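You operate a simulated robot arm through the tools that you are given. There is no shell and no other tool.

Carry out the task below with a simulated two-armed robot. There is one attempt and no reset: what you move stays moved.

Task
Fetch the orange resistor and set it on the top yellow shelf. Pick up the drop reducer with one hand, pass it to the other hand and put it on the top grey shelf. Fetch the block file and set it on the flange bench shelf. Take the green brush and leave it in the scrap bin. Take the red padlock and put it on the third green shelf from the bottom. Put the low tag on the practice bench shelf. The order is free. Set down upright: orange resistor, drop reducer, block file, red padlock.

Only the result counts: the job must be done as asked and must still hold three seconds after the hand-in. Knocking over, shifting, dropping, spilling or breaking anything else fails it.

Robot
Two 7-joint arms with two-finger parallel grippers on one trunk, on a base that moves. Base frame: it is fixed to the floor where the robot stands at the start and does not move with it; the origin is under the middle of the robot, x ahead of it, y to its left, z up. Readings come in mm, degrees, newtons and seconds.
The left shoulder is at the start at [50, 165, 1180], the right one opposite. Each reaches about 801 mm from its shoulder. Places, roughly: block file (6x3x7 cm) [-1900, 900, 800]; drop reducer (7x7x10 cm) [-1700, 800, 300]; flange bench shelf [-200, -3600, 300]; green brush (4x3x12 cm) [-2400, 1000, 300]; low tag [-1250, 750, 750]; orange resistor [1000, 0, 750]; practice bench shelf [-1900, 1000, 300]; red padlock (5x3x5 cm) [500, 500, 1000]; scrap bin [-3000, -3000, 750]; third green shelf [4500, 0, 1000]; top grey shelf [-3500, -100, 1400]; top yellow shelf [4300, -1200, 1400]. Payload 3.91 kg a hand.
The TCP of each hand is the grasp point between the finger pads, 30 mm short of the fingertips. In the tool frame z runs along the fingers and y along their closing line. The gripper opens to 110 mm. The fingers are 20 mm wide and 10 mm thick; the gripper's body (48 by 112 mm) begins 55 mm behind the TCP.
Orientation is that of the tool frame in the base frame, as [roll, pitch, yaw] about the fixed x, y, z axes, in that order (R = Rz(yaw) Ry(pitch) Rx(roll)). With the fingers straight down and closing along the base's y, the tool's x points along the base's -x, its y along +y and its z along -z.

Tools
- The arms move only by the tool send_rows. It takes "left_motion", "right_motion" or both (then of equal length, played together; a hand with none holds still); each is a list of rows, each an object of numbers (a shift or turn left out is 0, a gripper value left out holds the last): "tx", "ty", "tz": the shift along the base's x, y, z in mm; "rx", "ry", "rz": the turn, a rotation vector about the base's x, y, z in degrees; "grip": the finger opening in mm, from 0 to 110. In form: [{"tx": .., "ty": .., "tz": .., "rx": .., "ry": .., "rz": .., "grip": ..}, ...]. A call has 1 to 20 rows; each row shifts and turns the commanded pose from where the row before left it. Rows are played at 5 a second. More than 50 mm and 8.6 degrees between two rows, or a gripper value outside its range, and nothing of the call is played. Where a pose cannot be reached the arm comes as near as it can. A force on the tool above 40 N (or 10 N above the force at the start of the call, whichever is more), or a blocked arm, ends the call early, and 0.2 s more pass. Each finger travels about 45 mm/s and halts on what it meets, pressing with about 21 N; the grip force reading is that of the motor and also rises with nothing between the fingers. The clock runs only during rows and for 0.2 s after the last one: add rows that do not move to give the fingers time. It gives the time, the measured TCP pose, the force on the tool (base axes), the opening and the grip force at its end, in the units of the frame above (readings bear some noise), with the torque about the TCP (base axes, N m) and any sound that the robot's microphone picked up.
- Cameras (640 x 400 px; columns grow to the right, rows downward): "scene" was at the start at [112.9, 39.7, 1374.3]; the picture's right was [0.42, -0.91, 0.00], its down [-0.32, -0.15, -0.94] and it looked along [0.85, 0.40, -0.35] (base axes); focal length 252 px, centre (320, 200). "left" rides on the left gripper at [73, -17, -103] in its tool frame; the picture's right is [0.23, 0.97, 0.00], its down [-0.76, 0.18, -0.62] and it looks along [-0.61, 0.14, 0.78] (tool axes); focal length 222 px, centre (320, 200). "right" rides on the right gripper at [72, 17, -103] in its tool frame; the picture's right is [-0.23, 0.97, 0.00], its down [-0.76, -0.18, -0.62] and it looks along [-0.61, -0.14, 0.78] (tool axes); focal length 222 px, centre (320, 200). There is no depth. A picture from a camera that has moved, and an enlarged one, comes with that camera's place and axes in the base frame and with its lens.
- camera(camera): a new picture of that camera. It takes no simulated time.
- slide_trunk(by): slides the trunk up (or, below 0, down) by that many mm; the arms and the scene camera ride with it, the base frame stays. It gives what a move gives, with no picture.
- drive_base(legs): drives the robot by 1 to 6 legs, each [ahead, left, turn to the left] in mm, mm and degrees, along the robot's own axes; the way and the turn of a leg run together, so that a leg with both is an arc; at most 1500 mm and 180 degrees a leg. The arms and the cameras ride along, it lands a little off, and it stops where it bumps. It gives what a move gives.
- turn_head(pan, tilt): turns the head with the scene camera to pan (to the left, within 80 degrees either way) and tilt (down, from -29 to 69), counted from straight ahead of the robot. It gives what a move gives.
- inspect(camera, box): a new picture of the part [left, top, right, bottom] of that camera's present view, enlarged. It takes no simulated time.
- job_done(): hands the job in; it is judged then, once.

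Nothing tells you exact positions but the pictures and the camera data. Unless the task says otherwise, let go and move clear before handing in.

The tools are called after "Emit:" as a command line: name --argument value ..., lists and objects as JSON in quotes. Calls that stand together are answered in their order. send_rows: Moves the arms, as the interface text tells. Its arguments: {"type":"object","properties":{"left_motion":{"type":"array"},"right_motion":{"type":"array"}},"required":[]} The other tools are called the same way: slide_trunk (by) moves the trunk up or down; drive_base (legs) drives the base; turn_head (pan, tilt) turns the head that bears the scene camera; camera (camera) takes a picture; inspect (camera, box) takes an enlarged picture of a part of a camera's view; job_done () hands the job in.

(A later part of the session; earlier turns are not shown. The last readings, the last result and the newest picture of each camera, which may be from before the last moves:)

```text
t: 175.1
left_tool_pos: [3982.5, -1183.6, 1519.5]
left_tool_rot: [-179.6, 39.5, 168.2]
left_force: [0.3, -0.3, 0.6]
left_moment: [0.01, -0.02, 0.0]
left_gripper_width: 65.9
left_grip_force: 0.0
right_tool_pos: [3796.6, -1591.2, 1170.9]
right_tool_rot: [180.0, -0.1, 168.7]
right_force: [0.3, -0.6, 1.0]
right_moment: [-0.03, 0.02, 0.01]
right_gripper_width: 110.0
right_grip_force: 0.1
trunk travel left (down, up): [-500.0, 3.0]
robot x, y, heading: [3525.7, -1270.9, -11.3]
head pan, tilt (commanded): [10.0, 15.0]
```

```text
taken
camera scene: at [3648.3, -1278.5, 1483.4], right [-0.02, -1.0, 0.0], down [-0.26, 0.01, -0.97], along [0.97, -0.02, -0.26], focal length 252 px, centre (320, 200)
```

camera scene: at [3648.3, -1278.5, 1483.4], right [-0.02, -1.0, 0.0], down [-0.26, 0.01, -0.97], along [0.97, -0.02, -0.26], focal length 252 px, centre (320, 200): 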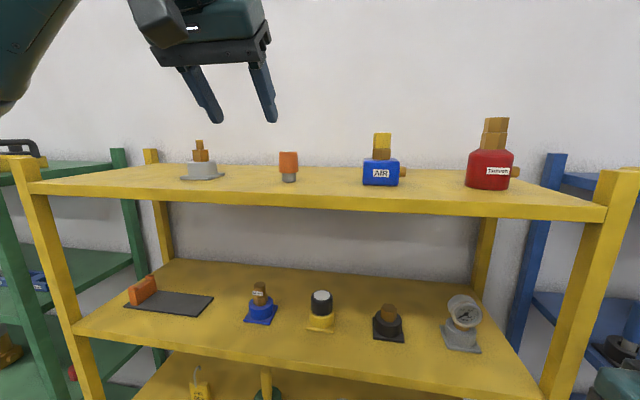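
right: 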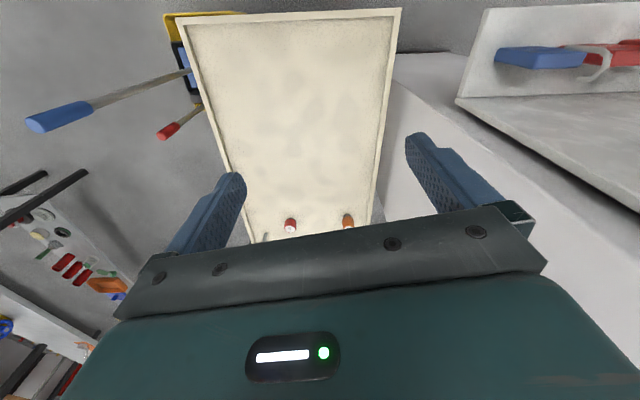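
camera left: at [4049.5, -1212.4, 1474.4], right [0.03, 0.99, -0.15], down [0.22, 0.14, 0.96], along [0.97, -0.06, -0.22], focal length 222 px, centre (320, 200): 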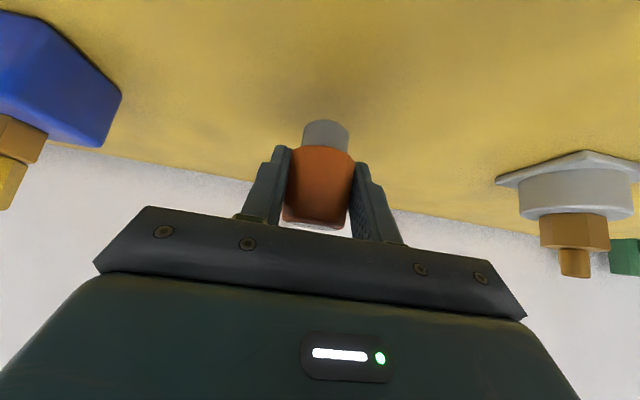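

The resistor stands upright on the top yellow shelf. Next I lower the arm/trunk to travel height and head back toward the practice bench by the known clear route.

Emit:
drive_base --legs '[[-250, 0, 0]]'

Emit:
slide_trunk --by -100

Emit:
send_rows --left_motion '[{"tz": -45}, {"tz": -45}, {"tz": -45}, {"tz": -45}, {"tz": -45}, {"tz": -45}, {"tz": -45}, {}]'

Emit:
drive_base --legs '[[0, 1500, 0], [0, 0, 175]]'

Emit:
turn_head --pan 0 --tilt 20

Emit:
camera --camera "scene"

```text
t: 176.9
left_tool_pos: [3734.4, -1134.7, 1519.9]
left_tool_rot: [-179.6, 39.4, 168.1]
left_force: [-0.3, 0.0, -0.3]
left_moment: [0.0, 0.01, -0.01]
left_gripper_width: 66.0
left_grip_force: 0.2
right_tool_pos: [3547.1, -1541.2, 1172.0]
right_tool_rot: [-180.0, 0.1, 168.6]
right_force: [-0.7, -0.6, -0.5]
right_moment: [-0.01, 0.01, 0.02]
right_gripper_width: 110.2
right_grip_force: 0.1
trunk travel left (down, up): [-500.0, 3.0]
robot x, y, heading: [3279.1, -1218.6, -11.1]
head pan, tilt (commanded): [10.0, 15.0]
```

```text
t: 178.2
left_tool_pos: [3734.1, -1134.1, 1420.4]
left_tool_rot: [-179.7, 39.6, 168.1]
left_force: [0.2, 0.2, -0.1]
left_moment: [0.0, -0.03, -0.01]
left_gripper_width: 66.1
left_grip_force: 0.1
right_tool_pos: [3545.6, -1541.5, 1070.7]
right_tool_rot: [-179.9, 0.0, 168.7]
right_force: [-0.8, 0.1, 0.2]
right_moment: [0.0, -0.03, 0.01]
right_gripper_width: 109.9
right_grip_force: 0.0
trunk travel left (down, up): [-400.0, 103.0]
robot x, y, heading: [3276.1, -1217.1, -11.1]
head pan, tilt (commanded): [10.0, 15.0]
```

```text
t: 180.0
left_tool_pos: [3734.7, -1135.2, 1104.2]
left_tool_rot: [-179.6, 39.4, 168.2]
left_force: [0.1, -0.5, 0.9]
left_moment: [-0.02, -0.02, -0.03]
left_gripper_width: 66.0
left_grip_force: 0.0
right_tool_pos: [3546.8, -1542.4, 1071.9]
right_tool_rot: [-180.0, 0.0, 168.7]
right_force: [-0.2, 0.0, 0.2]
right_moment: [-0.01, 0.01, -0.03]
right_gripper_width: 110.2
right_grip_force: 0.1
trunk travel left (down, up): [-400.0, 103.0]
robot x, y, heading: [3275.9, -1223.0, -11.2]
head pan, tilt (commanded): [10.0, 15.0]
```

```text
t: 200.5
left_tool_pos: [3110.4, 196.6, 1102.7]
left_tool_rot: [-179.5, 39.6, -16.1]
left_force: [-0.4, -0.8, 0.6]
left_moment: [-0.03, 0.0, -0.03]
left_gripper_width: 66.0
left_grip_force: 0.1
right_tool_pos: [3329.1, 587.1, 1072.1]
right_tool_rot: [-180.0, 0.0, -15.7]
right_force: [0.1, 0.0, 0.0]
right_moment: [0.05, 0.0, -0.01]
right_gripper_width: 110.0
right_grip_force: 0.0
trunk travel left (down, up): [-400.0, 103.0]
robot x, y, heading: [3570.8, 249.9, 164.2]
head pan, tilt (commanded): [10.0, 15.0]
```

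```text
t: 201.2
left_tool_pos: [3110.0, 197.5, 1103.3]
left_tool_rot: [-179.5, 39.5, -16.2]
left_force: [0.0, -0.3, 0.2]
left_moment: [0.03, 0.0, -0.03]
left_gripper_width: 66.2
left_grip_force: 0.1
right_tool_pos: [3328.1, 587.3, 1071.7]
right_tool_rot: [180.0, 0.0, -15.7]
right_force: [-0.7, 0.0, -0.4]
right_moment: [-0.03, 0.0, 0.04]
right_gripper_width: 109.8
right_grip_force: 0.1
trunk travel left (down, up): [-400.0, 103.0]
robot x, y, heading: [3572.7, 247.5, 164.3]
head pan, tilt (commanded): [0.0, 20.0]
```

```text
taken
camera scene: at [3454.1, 280.3, 1375.4], right [0.27, 0.96, 0.0], down [0.33, -0.09, -0.94], along [-0.9, 0.25, -0.34], focal length 252 px, centre (320, 200)
```

scene: 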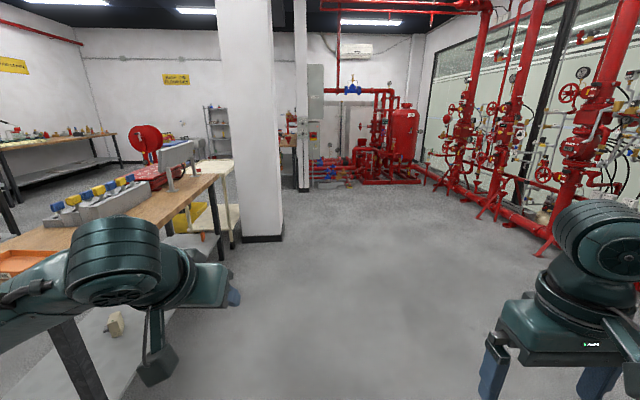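

The way back is clear. Driving along the aisle past the pillar.

Emit:
drive_base --legs '[[1220, -136, 0], [1220, -136, 0]]'

Emit:
camera --camera "scene"

```text
t: 213.0
left_tool_pos: [865.2, 1069.9, 1103.8]
left_tool_rot: [-179.5, 39.5, -15.9]
left_force: [-0.3, -0.3, -0.5]
left_moment: [-0.03, 0.01, 0.03]
left_gripper_width: 65.9
left_grip_force: 0.0
right_tool_pos: [1082.2, 1461.3, 1072.0]
right_tool_rot: [-180.0, 0.0, -15.5]
right_force: [-0.6, -0.5, 0.0]
right_moment: [-0.02, -0.01, 0.02]
right_gripper_width: 110.1
right_grip_force: 0.0
trunk travel left (down, up): [-400.0, 103.0]
robot x, y, heading: [1327.6, 1119.4, 164.7]
head pan, tilt (commanded): [0.0, 20.0]
```

```text
taken
camera scene: at [1209.1, 1154.8, 1375.4], right [0.27, 0.96, 0.0], down [0.33, -0.09, -0.94], along [-0.91, 0.25, -0.34], focal length 252 px, centre (320, 200)
```

scene: 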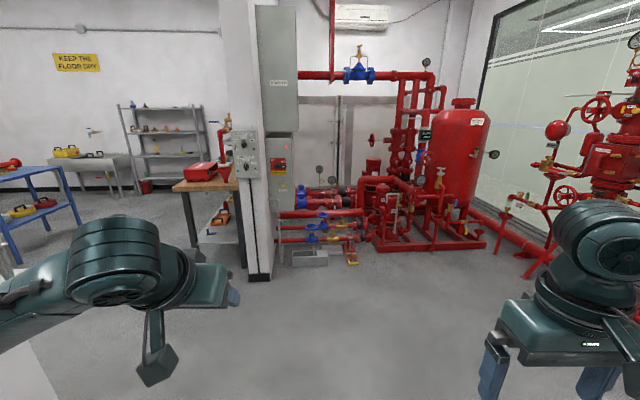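

The column's corner is at (−653, 1116), leaving a wide passage. Driving through to in front of the practice bench.

Emit:
drive_base --legs '[[1143, 282, 0], [91, 802, 0]]'

Emit:
turn_head --pan -20 --tilt 25

Emit:
camera --camera "scene"

Emit:
turn_head --pan 35 --tilt 25

Emit:
camera --camera "scene"

```text
t: 226.1
left_tool_pos: [-630.8, 364.7, 1103.9]
left_tool_rot: [-179.5, 39.4, -16.6]
left_force: [-0.1, 0.0, -0.2]
left_moment: [0.0, 0.02, 0.02]
left_gripper_width: 66.0
left_grip_force: 0.2
right_tool_pos: [-407.0, 752.5, 1071.6]
right_tool_rot: [179.8, 0.0, -16.2]
right_force: [-0.3, 0.2, -0.5]
right_moment: [0.03, 0.0, -0.01]
right_gripper_width: 109.9
right_grip_force: 0.0
trunk travel left (down, up): [-400.0, 103.0]
robot x, y, heading: [-165.2, 408.3, 163.7]
head pan, tilt (commanded): [0.0, 20.0]
```

```text
t: 226.9
left_tool_pos: [-629.6, 365.4, 1103.6]
left_tool_rot: [-179.5, 39.5, -16.6]
left_force: [0.3, -0.1, -0.4]
left_moment: [0.02, -0.03, 0.01]
left_gripper_width: 65.9
left_grip_force: 0.2
right_tool_pos: [-408.1, 752.7, 1072.3]
right_tool_rot: [-179.9, 0.0, -16.2]
right_force: [-0.4, 0.0, 0.1]
right_moment: [0.0, 0.01, 0.0]
right_gripper_width: 110.0
right_grip_force: 0.0
trunk travel left (down, up): [-400.0, 103.0]
robot x, y, heading: [-163.5, 411.0, 163.8]
head pan, tilt (commanded): [-20.0, 25.0]
```

```text
taken
camera scene: at [-269.5, 473.4, 1367.3], right [0.59, 0.81, 0.0], down [0.34, -0.25, -0.91], along [-0.73, 0.53, -0.42], focal length 252 px, centre (320, 200)
```

scene: 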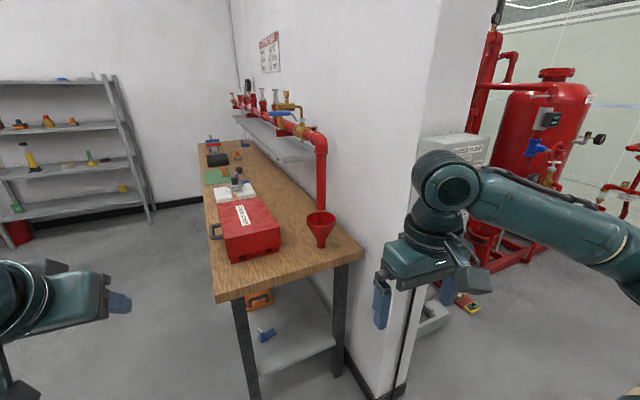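

```text
t: 228.1
left_tool_pos: [-628.8, 363.7, 1103.1]
left_tool_rot: [-179.5, 39.5, -16.6]
left_force: [-0.6, -0.2, -0.1]
left_moment: [0.01, 0.02, 0.01]
left_gripper_width: 66.1
left_grip_force: 0.1
right_tool_pos: [-408.2, 752.0, 1072.6]
right_tool_rot: [-180.0, -0.1, -16.2]
right_force: [-1.0, -0.6, 0.9]
right_moment: [0.01, 0.03, 0.01]
right_gripper_width: 110.0
right_grip_force: 0.0
trunk travel left (down, up): [-400.0, 103.0]
robot x, y, heading: [-165.2, 408.6, 164.0]
head pan, tilt (commanded): [35.0, 25.0]
```

```text
taken
camera scene: at [-282.3, 389.4, 1367.3], right [-0.32, 0.95, 0.0], down [0.4, 0.14, -0.91], along [-0.86, -0.29, -0.42], focal length 252 px, centre (320, 200)
```

scene: 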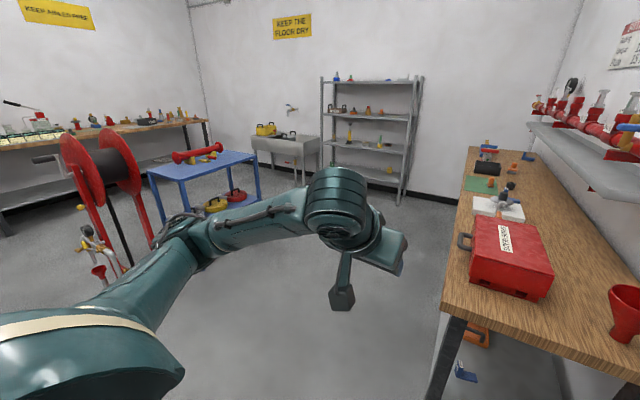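

The practice bench's front edge runs from about (−924, 550) away to the left; the grey rack is beyond. I'll drive to about (−1150, 30) and turn to face the bench.

Emit:
drive_base --legs '[[842, 636, 0], [0, 0, -85]]'

Emit:
turn_head --pan 0 --tilt 30

Emit:
camera --camera "scene"

Emit:
turn_head --pan 50 --tilt 30

Emit:
camera --camera "scene"

```text
t: 237.8
left_tool_pos: [-1234.4, 476.2, 1104.1]
left_tool_rot: [-179.5, 39.5, -101.0]
left_force: [-0.9, -0.4, -0.3]
left_moment: [0.0, 0.01, 0.0]
left_gripper_width: 66.0
left_grip_force: 0.1
right_tool_pos: [-826.6, 294.3, 1072.3]
right_tool_rot: [180.0, 0.0, -100.5]
right_force: [-0.4, -0.3, -1.2]
right_moment: [-0.02, -0.01, -0.01]
right_gripper_width: 110.3
right_grip_force: 0.0
trunk travel left (down, up): [-400.0, 103.0]
robot x, y, heading: [-1145.6, 21.2, 79.6]
head pan, tilt (commanded): [35.0, 25.0]
```

```text
t: 238.9
left_tool_pos: [-1235.2, 476.2, 1104.0]
left_tool_rot: [-179.4, 39.5, -101.1]
left_force: [0.1, 0.7, -0.9]
left_moment: [0.04, 0.02, -0.02]
left_gripper_width: 65.9
left_grip_force: 0.1
right_tool_pos: [-826.4, 294.7, 1070.8]
right_tool_rot: [-179.9, 0.1, -100.7]
right_force: [0.5, 0.2, -0.3]
right_moment: [-0.01, 0.01, -0.04]
right_gripper_width: 109.7
right_grip_force: 0.0
trunk travel left (down, up): [-400.0, 103.0]
robot x, y, heading: [-1143.1, 19.0, 79.4]
head pan, tilt (commanded): [0.0, 30.0]
```

```text
taken
camera scene: at [-1122.8, 138.1, 1359.4], right [0.98, -0.18, 0.0], down [-0.09, -0.49, -0.87], along [0.16, 0.85, -0.5], focal length 252 px, centre (320, 200)
```

scene: 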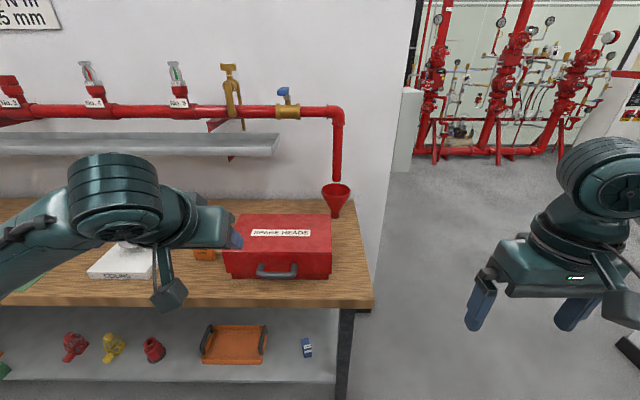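

```text
t: 240.0
left_tool_pos: [-1235.1, 476.9, 1103.7]
left_tool_rot: [-179.5, 39.6, -101.0]
left_force: [-0.7, -0.3, 0.7]
left_moment: [0.0, -0.02, 0.01]
left_gripper_width: 66.0
left_grip_force: 0.0
right_tool_pos: [-826.8, 293.7, 1071.7]
right_tool_rot: [180.0, 0.0, -100.6]
right_force: [0.3, 0.2, 0.8]
right_moment: [-0.03, -0.01, 0.04]
right_gripper_width: 110.1
right_grip_force: 0.0
trunk travel left (down, up): [-400.0, 103.0]
robot x, y, heading: [-1144.1, 21.4, 79.7]
head pan, tilt (commanded): [50.0, 30.0]
```

```text
taken
camera scene: at [-1196.7, 119.2, 1359.4], right [0.77, 0.63, 0.0], down [0.32, -0.39, -0.87], along [-0.55, 0.67, -0.5], focal length 252 px, centre (320, 200)
```

scene: 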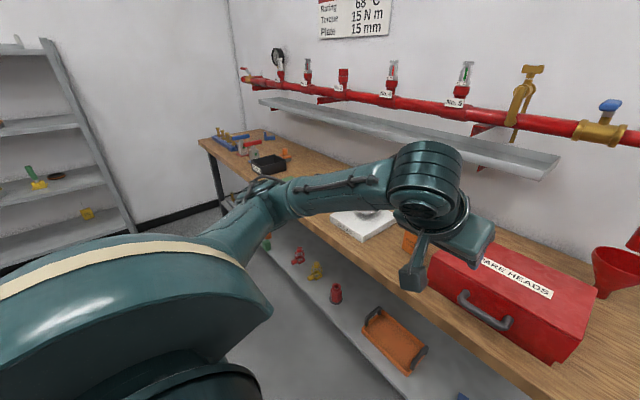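

The left hand hides part of the bench top. I'll raise it to get a clear view of the items.

Emit:
send_rows --left_motion '[{"tz": 45, "tx": -10}, {"tz": 45, "tx": -10}, {"tz": 45, "tx": -10}, {"tz": 45, "tx": -10}, {"tz": 45, "tx": -10}, {"tz": 45, "tx": -10}, {}]'

Emit:
turn_head --pan 25 --tilt 35

Emit:
camera --camera "scene"

Emit:
inspect --camera "scene" --box '[280, 150, 480, 275]'

```text
t: 241.6
left_tool_pos: [-1294.8, 475.8, 1374.6]
left_tool_rot: [-179.5, 39.5, -101.0]
left_force: [1.1, 0.9, 1.2]
left_moment: [0.03, 0.01, 0.01]
left_gripper_width: 65.7
left_grip_force: 0.1
right_tool_pos: [-827.1, 293.6, 1071.7]
right_tool_rot: [-180.0, 0.0, -100.5]
right_force: [0.4, 0.0, 0.1]
right_moment: [-0.01, -0.02, 0.0]
right_gripper_width: 110.0
right_grip_force: 0.1
trunk travel left (down, up): [-400.0, 103.0]
robot x, y, heading: [-1146.8, 22.6, 79.4]
head pan, tilt (commanded): [50.0, 30.0]
```

```text
t: 242.5
left_tool_pos: [-1294.4, 475.7, 1373.9]
left_tool_rot: [-179.5, 39.5, -101.1]
left_force: [-0.8, 0.0, 0.8]
left_moment: [0.05, 0.01, -0.01]
left_gripper_width: 65.8
left_grip_force: 0.0
right_tool_pos: [-825.7, 294.0, 1072.0]
right_tool_rot: [-179.9, 0.0, -100.6]
right_force: [0.5, -0.2, -0.2]
right_moment: [-0.01, 0.0, 0.03]
right_gripper_width: 110.3
right_grip_force: 0.1
trunk travel left (down, up): [-400.0, 103.0]
robot x, y, heading: [-1144.5, 20.8, 79.5]
head pan, tilt (commanded): [25.0, 35.0]
```

```text
taken
camera scene: at [-1161.3, 134.5, 1351.6], right [0.97, 0.25, 0.0], down [0.14, -0.56, -0.82], along [-0.2, 0.79, -0.57], focal length 252 px, centre (320, 200)
```

scene: 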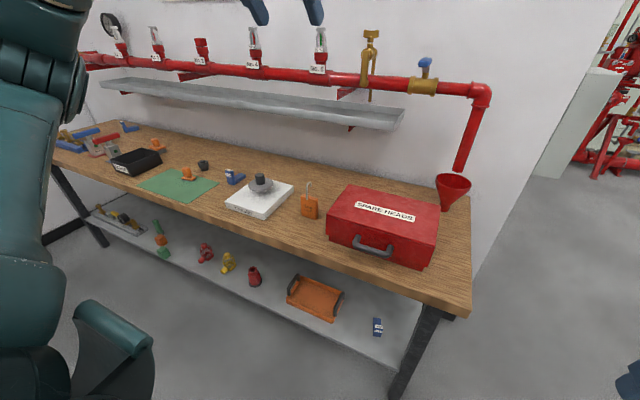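

```text
3.20 times, centred on (380, 212) of scene
camera zoom: at [-1161.3, 134.5, 1351.6], right [0.97, 0.25, 0.0], down [0.14, -0.56, -0.82], along [-0.2, 0.79, -0.57], focal length 806 px, centre (128, 160)
```

zoom: 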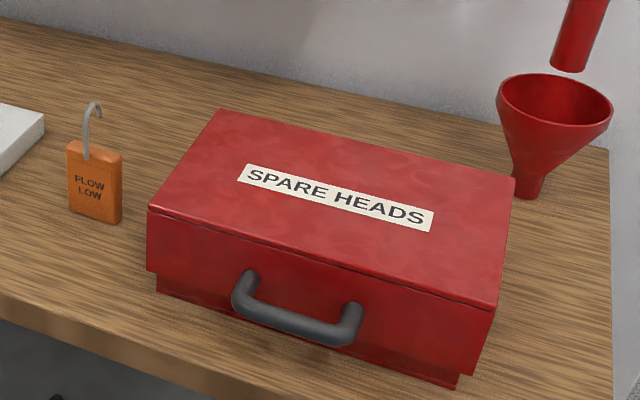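

The orange "FLOW LOW" tag stands left of the red box at about (−1365, 780) on the bench top (z≈800). I'll zoom in on the rest of the bench to identify the file, reducer and brush.

Emit:
inspect --camera "scene" --box '[40, 110, 260, 220]'

Emit:
inspect --camera "scene" --box '[80, 190, 400, 350]'

Emit:
inspect --camera "scene" --box '[200, 150, 340, 240]'

```text
2.91 times, centred on (150, 165) of scene
camera zoom: at [-1161.3, 134.5, 1351.6], right [0.97, 0.25, 0.0], down [0.14, -0.56, -0.82], along [-0.2, 0.79, -0.57], focal length 733 px, centre (814, 302)
```

zoom: 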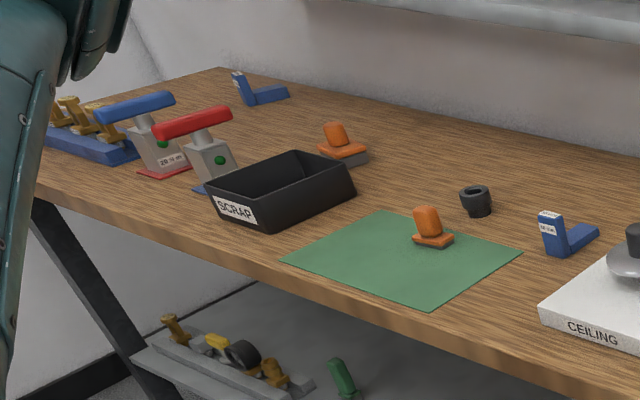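

```text
2.00 times, centred on (240, 270) of scene
camera zoom: at [-1161.3, 134.5, 1351.6], right [0.97, 0.25, 0.0], down [0.14, -0.56, -0.82], along [-0.2, 0.79, -0.57], focal length 504 px, centre (480, 60)
```

zoom: 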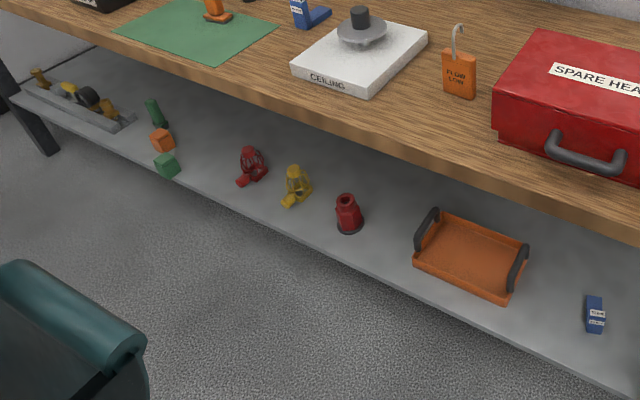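

```text
4.44 times, centred on (270, 195) of scene
camera zoom: at [-1161.3, 134.5, 1351.6], right [0.97, 0.25, 0.0], down [0.14, -0.56, -0.82], along [-0.2, 0.79, -0.57], focal length 1120 px, centre (542, 222)
```

zoom: 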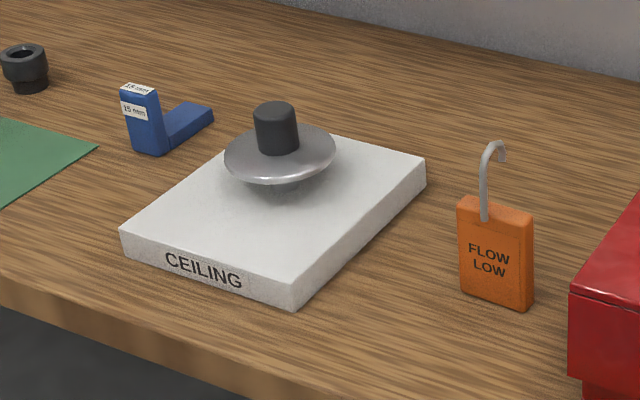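

Identified: tag (orange "FLOW LOW"), block file (orange handle on the green mat, ~(−1943, 903)), drop reducer (dark red, on the shelf ~(−1669, 803)), green brush (green stick on the shelf ~(−2391, 994)). I'll begin with the tag: shift left, lower the trunk and take a closer look.

Emit:
drive_base --legs '[[10, 150, 0]]'

Emit:
slide_trunk --by -200

Emit:
turn_head --pan 5 --tilt 30

Emit:
camera --camera "scene"

Emit:
camera --camera "left"

```text
t: 244.5
left_tool_pos: [-1439.9, 511.7, 1374.4]
left_tool_rot: [-179.5, 39.6, -101.0]
left_force: [0.4, 0.0, 0.8]
left_moment: [0.02, -0.01, -0.03]
left_gripper_width: 66.1
left_grip_force: 0.0
right_tool_pos: [-972.0, 331.0, 1071.7]
right_tool_rot: [-180.0, 0.0, -100.7]
right_force: [-0.3, -0.8, 0.4]
right_moment: [0.0, 0.03, 0.0]
right_gripper_width: 109.7
right_grip_force: 0.1
trunk travel left (down, up): [-400.0, 103.0]
robot x, y, heading: [-1288.9, 51.1, 79.7]
head pan, tilt (commanded): [25.0, 35.0]
```

```text
t: 246.7
left_tool_pos: [-1439.4, 513.4, 1174.5]
left_tool_rot: [-179.5, 39.6, -101.1]
left_force: [-0.2, 0.3, -0.5]
left_moment: [-0.02, 0.01, -0.05]
left_gripper_width: 65.8
left_grip_force: 0.1
right_tool_pos: [-971.2, 332.0, 871.8]
right_tool_rot: [179.9, -0.1, -100.6]
right_force: [-0.2, 0.3, -0.3]
right_moment: [-0.03, 0.04, 0.01]
right_gripper_width: 109.9
right_grip_force: 0.0
trunk travel left (down, up): [-200.0, 303.0]
robot x, y, heading: [-1289.4, 58.7, 79.5]
head pan, tilt (commanded): [25.0, 35.0]
```

```text
t: 247.5
left_tool_pos: [-1439.9, 512.5, 1174.4]
left_tool_rot: [-179.5, 39.5, -101.0]
left_force: [-0.1, 0.7, -0.6]
left_moment: [0.01, 0.02, 0.01]
left_gripper_width: 66.0
left_grip_force: 0.0
right_tool_pos: [-971.3, 331.5, 872.5]
right_tool_rot: [180.0, 0.0, -100.6]
right_force: [0.7, -0.1, 0.0]
right_moment: [0.02, 0.01, -0.01]
right_gripper_width: 109.9
right_grip_force: 0.0
trunk travel left (down, up): [-200.0, 303.0]
robot x, y, heading: [-1285.5, 58.4, 79.5]
head pan, tilt (commanded): [5.0, 30.0]
```

```text
taken
camera scene: at [-1275.7, 176.6, 1159.3], right [1.0, -0.1, 0.0], down [-0.05, -0.5, -0.87], along [0.08, 0.86, -0.5], focal length 252 px, centre (320, 200)
```

scene: 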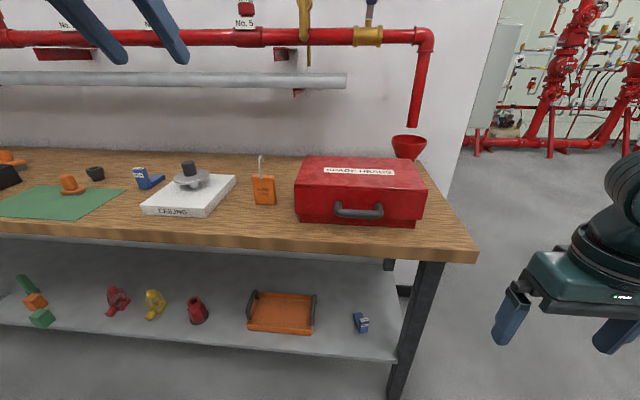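

```text
taken
camera left: at [-1446.7, 391.3, 1206.8], right [-0.99, 0.02, -0.15], down [-0.14, 0.22, 0.96], along [0.05, 0.97, -0.22], focal length 222 px, centre (320, 200)
```

left: 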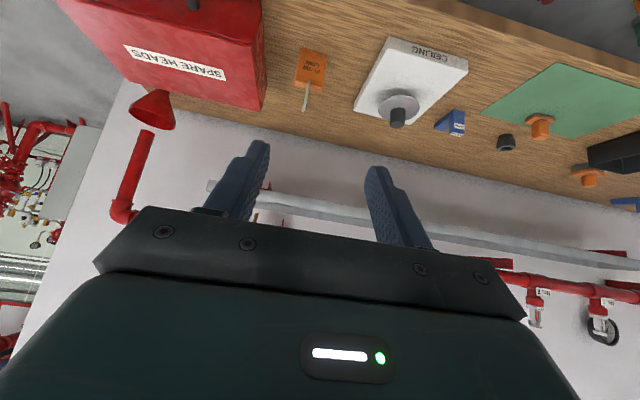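

Good view. Zooming for exact tag position and the shelf's free spots.

Emit:
inspect --camera "scene" --box '[220, 140, 320, 220]'

Emit:
inspect --camera "left" --box '[240, 20, 380, 130]'

Emit:
inspect --camera "scene" --box '[80, 240, 420, 400]'

```text
5.00 times, centred on (270, 180) of scene
camera zoom: at [-1275.7, 176.6, 1159.3], right [1.0, -0.1, 0.0], down [-0.05, -0.5, -0.87], along [0.08, 0.86, -0.5], focal length 1260 px, centre (570, 300)
```

zoom: 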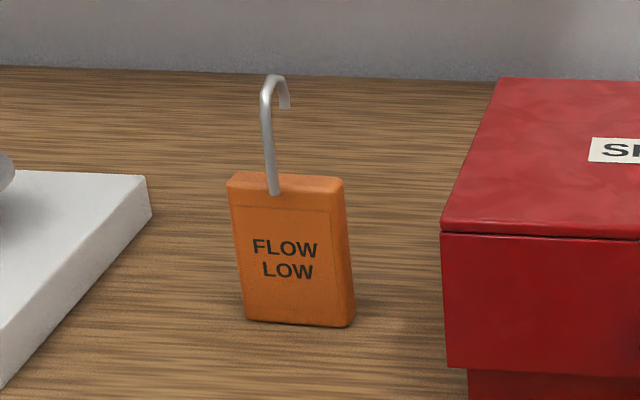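

```text
3.64 times, centred on (310, 75) of left
camera zoom: at [-1446.7, 391.3, 1206.8], right [-0.99, 0.02, -0.15], down [-0.14, 0.22, 0.96], along [0.05, 0.97, -0.22], focal length 808 px, centre (356, 654)
```

zoom: 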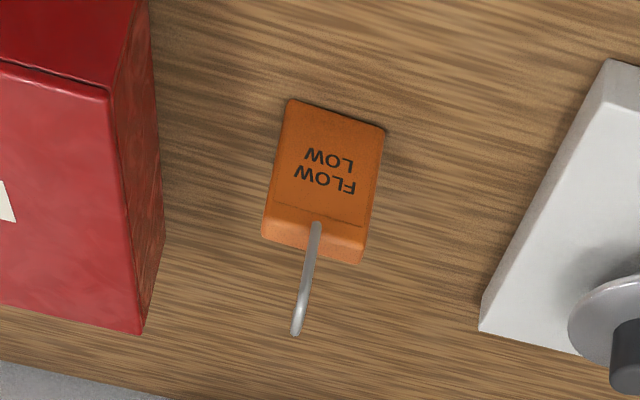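

```text
1.88 times, centred on (250, 320) of scene
camera zoom: at [-1275.7, 176.6, 1159.3], right [1.0, -0.1, 0.0], down [-0.05, -0.5, -0.87], along [0.08, 0.86, -0.5], focal length 474 px, centre (452, -26)
```

zoom: 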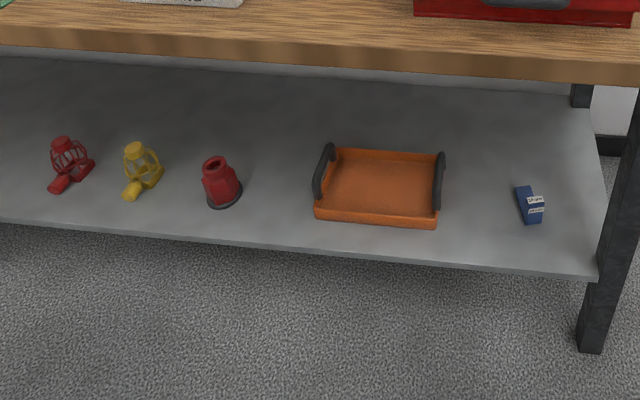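

Tag: bottom front centre (−1369, 782), bench z≈803, body about 54×22×75 mm with a hook to z≈943, well clear of its neighbours. Moving the left hand to a pre-grasp in front of it.

Emit:
send_rows --left_motion '[{"tx": 7.5, "ty": 28.5, "tz": -33.9, "rz": -0.5, "grip": 80}, {"tx": 7.5, "ty": 28.5, "tz": -33.9, "rz": -0.5}, {"tx": 7.5, "ty": 28.5, "tz": -33.9, "rz": -0.5}, {"tx": 7.5, "ty": 28.5, "tz": -33.9, "rz": -0.5}, {"tx": 7.5, "ty": 28.5, "tz": -33.9, "rz": -0.5}, {"tx": 7.5, "ty": 28.5, "tz": -33.9, "rz": -0.5}, {"tx": 7.5, "ty": 28.5, "tz": -33.9, "rz": -0.5}, {}]'

Emit:
camera --camera "left"

Emit:
camera --camera "scene"

```text
t: 249.3
left_tool_pos: [-1385.8, 712.0, 936.0]
left_tool_rot: [-179.5, 39.5, -104.7]
left_force: [0.3, -0.8, -0.1]
left_moment: [0.0, 0.02, 0.03]
left_gripper_width: 80.2
left_grip_force: 0.1
right_tool_pos: [-971.6, 331.1, 872.8]
right_tool_rot: [179.9, 0.1, -100.6]
right_force: [0.5, -0.2, 0.0]
right_moment: [0.0, -0.02, 0.02]
right_gripper_width: 110.2
right_grip_force: 0.1
trunk travel left (down, up): [-200.0, 303.0]
robot x, y, heading: [-1291.4, 57.5, 79.6]
head pan, tilt (commanded): [5.0, 30.0]
```

```text
taken
camera left: at [-1401.7, 590.3, 969.0], right [-0.99, 0.08, -0.15], down [-0.13, 0.23, 0.96], along [0.11, 0.97, -0.22], focal length 222 px, centre (320, 200)
```

left: 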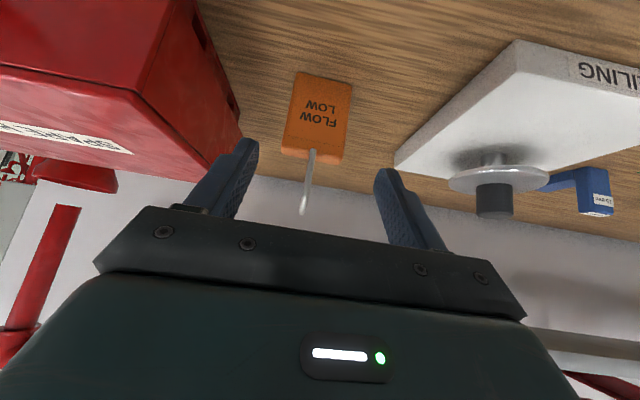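

```text
taken
camera scene: at [-1275.7, 176.7, 1159.3], right [1.0, -0.1, 0.0], down [-0.05, -0.5, -0.87], along [0.09, 0.86, -0.5], focal length 252 px, centre (320, 200)
```

scene: 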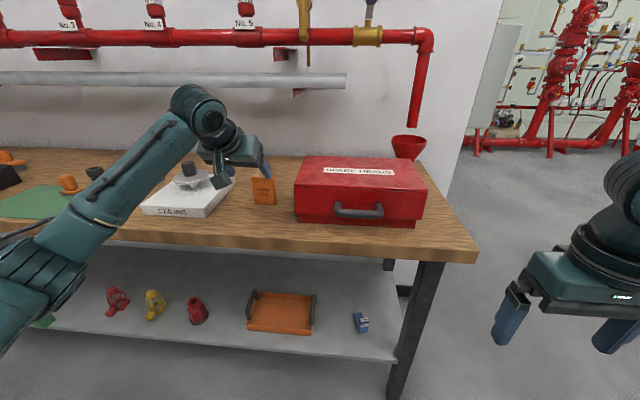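

Aligned. Advancing to the tag and closing.

Emit:
send_rows --left_motion '[{"tx": 3.8, "ty": 15, "tz": -18.3}, {"tx": 3.8, "ty": 15, "tz": -18.3}, {"tx": 3.8, "ty": 15, "tz": -18.3}, {"tx": 3.8, "ty": 15, "tz": -18.3}, {"tx": 3.8, "ty": 15, "tz": -18.3}, {}]'

Emit:
inspect --camera "left" --box '[160, 20, 480, 240]'

Emit:
inspect --camera "scene" --box '[180, 80, 340, 220]'

```text
t: 250.7
left_tool_pos: [-1365.7, 787.4, 844.7]
left_tool_rot: [-179.4, 39.5, -104.6]
left_force: [0.4, -0.9, 0.6]
left_moment: [0.01, 0.02, 0.01]
left_gripper_width: 80.3
left_grip_force: 0.0
right_tool_pos: [-970.8, 331.0, 870.9]
right_tool_rot: [-180.0, 0.0, -100.6]
right_force: [0.9, -0.4, -0.5]
right_moment: [0.0, -0.03, -0.03]
right_gripper_width: 110.1
right_grip_force: 0.1
trunk travel left (down, up): [-200.0, 303.0]
robot x, y, heading: [-1289.5, 57.0, 79.4]
head pan, tilt (commanded): [5.0, 30.0]
```

```text
1.82 times, centred on (320, 130) of left
camera zoom: at [-1381.9, 666.7, 877.5], right [-0.99, 0.08, -0.15], down [-0.13, 0.23, 0.96], along [0.11, 0.97, -0.22], focal length 404 px, centre (320, 327)
```

zoom: 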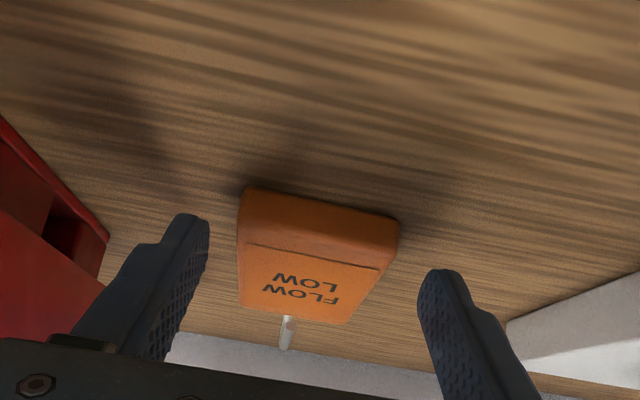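

```text
2.86 times, centred on (260, 150) of scene
camera zoom: at [-1275.7, 176.6, 1159.3], right [1.0, -0.1, 0.0], down [-0.05, -0.5, -0.87], along [0.09, 0.86, -0.5], focal length 720 px, centre (491, 343)
```

zoom: 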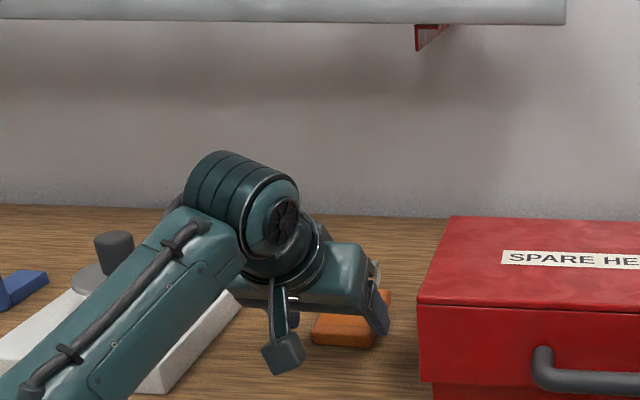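

The tag seems to have tipped onto its back as the palm met its hook (it needn't be upright). I'll back off a little to see exactly how it lies.

Emit:
send_rows --left_motion '[{"tx": -3.8, "ty": -15, "tz": 18.3}, {"tx": -3.8, "ty": -15, "tz": 18.3}, {"tx": -3.8, "ty": -15, "tz": 18.3}, {"tx": -3.8, "ty": -15, "tz": 18.3}, {"tx": -3.8, "ty": -15, "tz": 18.3}, {}]'

Emit:
camera --camera "left"

Emit:
inspect --camera "left" --box '[240, 40, 400, 160]'

Emit:
inspect --camera "scene" --box '[220, 140, 320, 220]'

```text
t: 252.1
left_tool_pos: [-1386.0, 712.7, 938.0]
left_tool_rot: [-179.5, 39.5, -104.6]
left_force: [0.3, 1.0, -0.8]
left_moment: [0.01, 0.02, -0.02]
left_gripper_width: 79.9
left_grip_force: 0.0
right_tool_pos: [-971.0, 331.0, 871.4]
right_tool_rot: [-180.0, 0.0, -100.6]
right_force: [1.0, 0.0, 0.4]
right_moment: [0.01, 0.01, 0.01]
right_gripper_width: 110.1
right_grip_force: 0.1
trunk travel left (down, up): [-200.0, 303.0]
robot x, y, heading: [-1291.8, 56.7, 79.3]
head pan, tilt (commanded): [5.0, 30.0]
```

```text
taken
camera left: at [-1400.9, 592.1, 970.9], right [-0.99, 0.08, -0.15], down [-0.13, 0.23, 0.96], along [0.11, 0.97, -0.22], focal length 222 px, centre (320, 200)
```

left: 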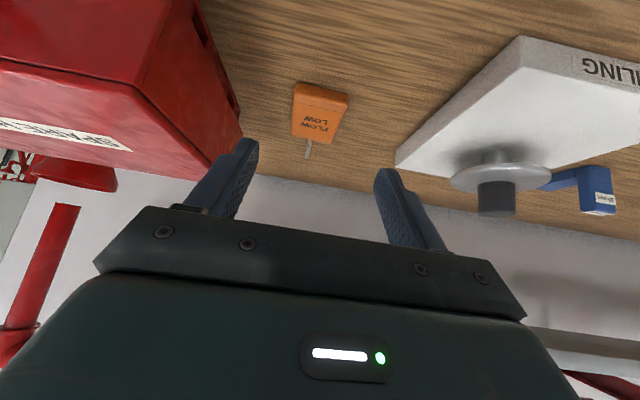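

```text
3.33 times, centred on (320, 100) of left
camera zoom: at [-1400.9, 592.1, 970.9], right [-0.99, 0.08, -0.15], down [-0.13, 0.23, 0.96], along [0.11, 0.97, -0.22], focal length 740 px, centre (320, 533)
```

zoom: 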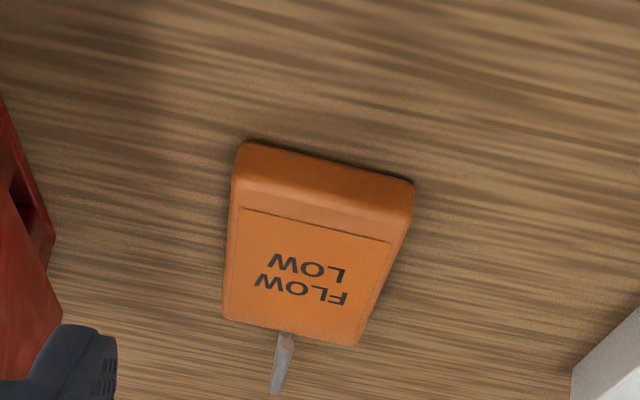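

```text
5.00 times, centred on (270, 180) of scene
camera zoom: at [-1275.7, 176.6, 1159.4], right [1.0, -0.1, 0.0], down [-0.05, -0.5, -0.87], along [0.09, 0.86, -0.5], focal length 1260 px, centre (570, 300)
```

zoom: 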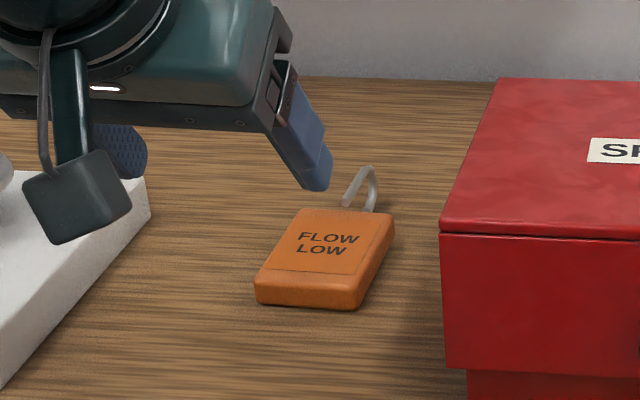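

The tag lies flat on its back, centre ≈ (−1354, 834), body 803–825 high. I'll grip it across its width with the fingertips just above the bench.

Emit:
send_rows --left_motion '[{"tx": 6.4, "ty": 24, "tz": -18.7, "rz": 0.7}, {"tx": 6.4, "ty": 24, "tz": -18.7, "rz": 0.7}, {"tx": 6.4, "ty": 24, "tz": -18.7, "rz": 0.7}, {"tx": 3.2, "ty": 12.3, "tz": -15.4}, {"tx": 3.2, "ty": 12.3, "tz": -15.4}, {}]'

Emit:
inspect --camera "left" --box '[160, 20, 480, 240]'

Emit:
inspect --camera "scene" --box '[200, 120, 320, 220]'

```text
t: 253.5
left_tool_pos: [-1360.8, 810.0, 850.2]
left_tool_rot: [-179.5, 39.5, -102.4]
left_force: [1.1, 0.3, -0.1]
left_moment: [0.03, 0.01, 0.0]
left_gripper_width: 80.0
left_grip_force: 0.1
right_tool_pos: [-972.3, 330.4, 871.9]
right_tool_rot: [-179.9, 0.0, -100.6]
right_force: [-0.3, -0.3, 0.2]
right_moment: [-0.03, -0.05, 0.01]
right_gripper_width: 110.0
right_grip_force: 0.0
trunk travel left (down, up): [-200.0, 303.0]
robot x, y, heading: [-1291.7, 57.9, 79.2]
head pan, tilt (commanded): [5.0, 30.0]
```

```text
1.82 times, centred on (320, 130) of left
camera zoom: at [-1370.9, 688.5, 883.2], right [-0.99, 0.04, -0.15], down [-0.14, 0.23, 0.96], along [0.08, 0.97, -0.22], focal length 404 px, centre (320, 327)
```

zoom: 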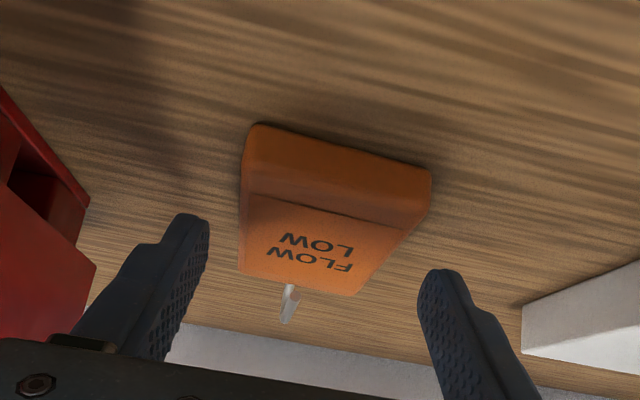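

```text
4.00 times, centred on (260, 170) of scene
camera zoom: at [-1275.7, 176.6, 1159.3], right [1.0, -0.1, 0.0], down [-0.05, -0.5, -0.87], along [0.09, 0.86, -0.5], focal length 1008 px, centre (560, 320)
```

zoom: 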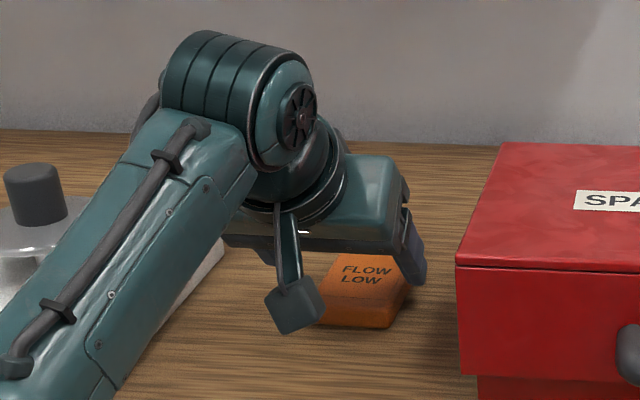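

Lateral alignment is within 3 mm. Final approach and close.

Emit:
send_rows --left_motion '[{"tx": 3.5, "ty": 7, "tz": -7}, {"tx": 2, "ty": 6, "tz": -6.5}, {}, {"grip": 66}, {"grip": 56}, {"grip": 46}, {"grip": 40}, {}, {}]'

Emit:
inspect --camera "left" --box '[160, 20, 480, 240]'

```text
t: 255.5
left_tool_pos: [-1356.2, 820.9, 835.7]
left_tool_rot: [-179.6, 39.5, -102.5]
left_force: [0.8, 0.5, 0.2]
left_moment: [0.01, 0.01, 0.0]
left_gripper_width: 59.4
left_grip_force: 20.7
right_tool_pos: [-970.9, 331.7, 871.6]
right_tool_rot: [-179.9, 0.0, -100.6]
right_force: [0.0, -1.3, 0.5]
right_moment: [0.01, 0.0, -0.02]
right_gripper_width: 110.0
right_grip_force: 0.1
trunk travel left (down, up): [-200.0, 303.0]
robot x, y, heading: [-1290.0, 58.8, 79.3]
head pan, tilt (commanded): [5.0, 30.0]
```

```text
1.82 times, centred on (320, 130) of left
camera zoom: at [-1365.8, 700.9, 869.1], right [-0.99, 0.04, -0.15], down [-0.14, 0.23, 0.96], along [0.08, 0.97, -0.22], focal length 404 px, centre (320, 327)
```

zoom: 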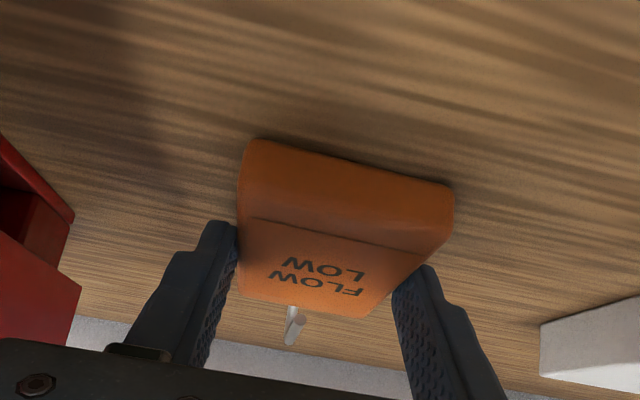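

Gripped at 59 mm. Lifting to check the hold.

Emit:
send_rows --left_motion '[{"tz": 10}, {"tz": 20}, {"tz": 30}, {}]'

Emit:
camera --camera "left"

Emit:
inspect --camera "scene" --box '[180, 80, 340, 220]'

```text
t: 256.5
left_tool_pos: [-1356.4, 822.1, 896.0]
left_tool_rot: [-179.4, 39.6, -102.5]
left_force: [0.1, 0.9, -0.2]
left_moment: [-0.02, -0.01, -0.01]
left_gripper_width: 59.5
left_grip_force: 20.7
right_tool_pos: [-972.0, 330.2, 871.6]
right_tool_rot: [179.9, 0.0, -100.6]
right_force: [-0.2, -1.0, -0.2]
right_moment: [0.02, 0.01, 0.0]
right_gripper_width: 110.3
right_grip_force: 0.1
trunk travel left (down, up): [-200.0, 303.0]
robot x, y, heading: [-1289.1, 57.3, 79.4]
head pan, tilt (commanded): [5.0, 30.0]
```

```text
taken
camera left: at [-1365.8, 700.9, 929.4], right [-0.99, 0.04, -0.15], down [-0.14, 0.23, 0.96], along [0.08, 0.97, -0.22], focal length 222 px, centre (320, 200)
```

left: 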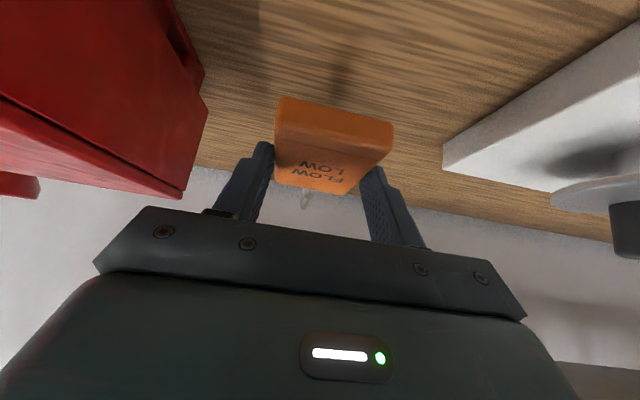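

```text
2.86 times, centred on (260, 150) of scene
camera zoom: at [-1275.7, 176.6, 1159.3], right [1.0, -0.1, 0.0], down [-0.05, -0.5, -0.87], along [0.09, 0.86, -0.5], focal length 720 px, centre (491, 343)
```

zoom: 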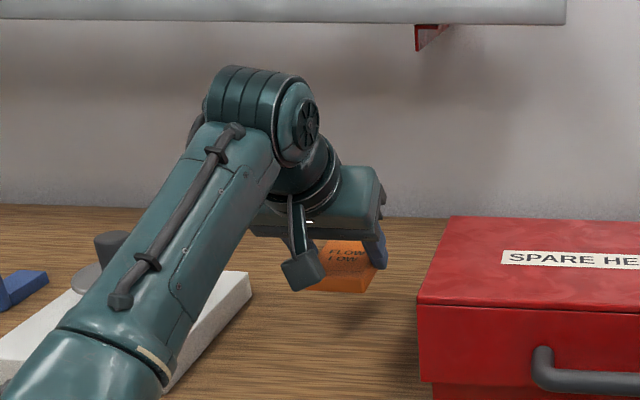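

The tag is held flat. Retracting up and back in front of the bench.

Emit:
send_rows --left_motion '[{"tz": 40}, {"tx": -8, "ty": -40, "tz": 24}, {"tx": -8, "ty": -40, "tz": 24}, {"tx": -8, "ty": -40, "tz": 24}, {"tx": -8, "ty": -40, "tz": 20}, {"tx": -8, "ty": -40, "tz": 20}, {"tx": -8, "ty": -40, "tz": 20}, {"tx": -8, "ty": -40, "tz": 10}, {}]'

Emit:
slide_trunk --by -200

Emit:
camera --camera "scene"

```text
t: 258.5
left_tool_pos: [-1410.3, 541.7, 1080.0]
left_tool_rot: [-179.6, 39.4, -102.4]
left_force: [0.0, -0.4, -0.1]
left_moment: [-0.03, 0.02, 0.0]
left_gripper_width: 59.3
left_grip_force: 20.8
right_tool_pos: [-972.1, 330.4, 872.9]
right_tool_rot: [-180.0, 0.0, -100.6]
right_force: [-0.6, 0.7, 0.0]
right_moment: [0.01, -0.02, -0.02]
right_gripper_width: 110.0
right_grip_force: 0.1
trunk travel left (down, up): [-200.0, 303.0]
robot x, y, heading: [-1286.5, 57.8, 79.4]
head pan, tilt (commanded): [5.0, 30.0]
```

```text
t: 260.7
left_tool_pos: [-1411.3, 542.4, 879.2]
left_tool_rot: [-179.5, 39.5, -102.5]
left_force: [-0.5, -0.2, -0.5]
left_moment: [0.01, 0.01, 0.02]
left_gripper_width: 59.3
left_grip_force: 20.8
right_tool_pos: [-972.0, 330.9, 671.9]
right_tool_rot: [-180.0, 0.0, -100.6]
right_force: [-0.6, 1.4, 0.4]
right_moment: [0.02, 0.01, 0.0]
right_gripper_width: 110.0
right_grip_force: 0.0
trunk travel left (down, up): [0.0, 503.0]
robot x, y, heading: [-1287.8, 60.7, 79.6]
head pan, tilt (commanded): [5.0, 30.0]
```

```text
taken
camera scene: at [-1275.7, 176.6, 959.4], right [1.0, -0.1, 0.0], down [-0.05, -0.5, -0.87], along [0.09, 0.86, -0.5], focal length 252 px, centre (320, 200)
```

scene: 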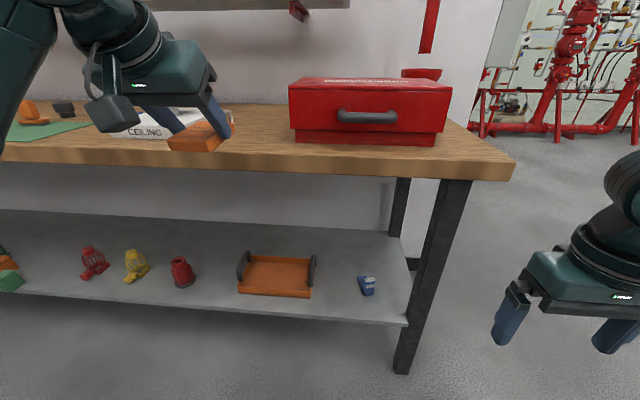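

Trunk is at its lowest. Zooming on the lower shelf to find its height and free gaps.

Emit:
inspect --camera "scene" --box '[140, 200, 420, 340]'

Emit:
inspect --camera "scene" --box '[0, 200, 280, 340]'

```text
2.29 times, centred on (280, 270) of scene
camera zoom: at [-1275.7, 176.6, 959.4], right [1.0, -0.1, 0.0], down [-0.05, -0.5, -0.87], along [0.09, 0.86, -0.5], focal length 576 px, centre (411, 40)
```

zoom: 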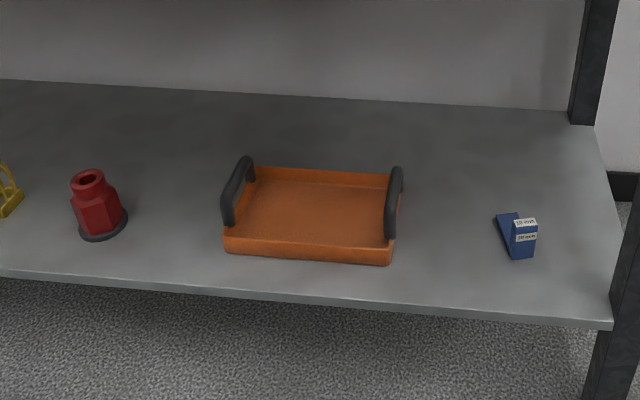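

```text
2.29 times, centred on (140, 270) of scene
camera zoom: at [-1275.7, 176.6, 959.4], right [1.0, -0.1, 0.0], down [-0.05, -0.5, -0.87], along [0.09, 0.86, -0.5], focal length 576 px, centre (731, 40)
```

zoom: 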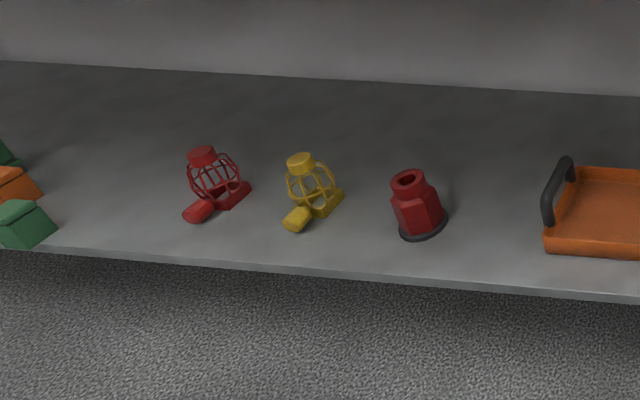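

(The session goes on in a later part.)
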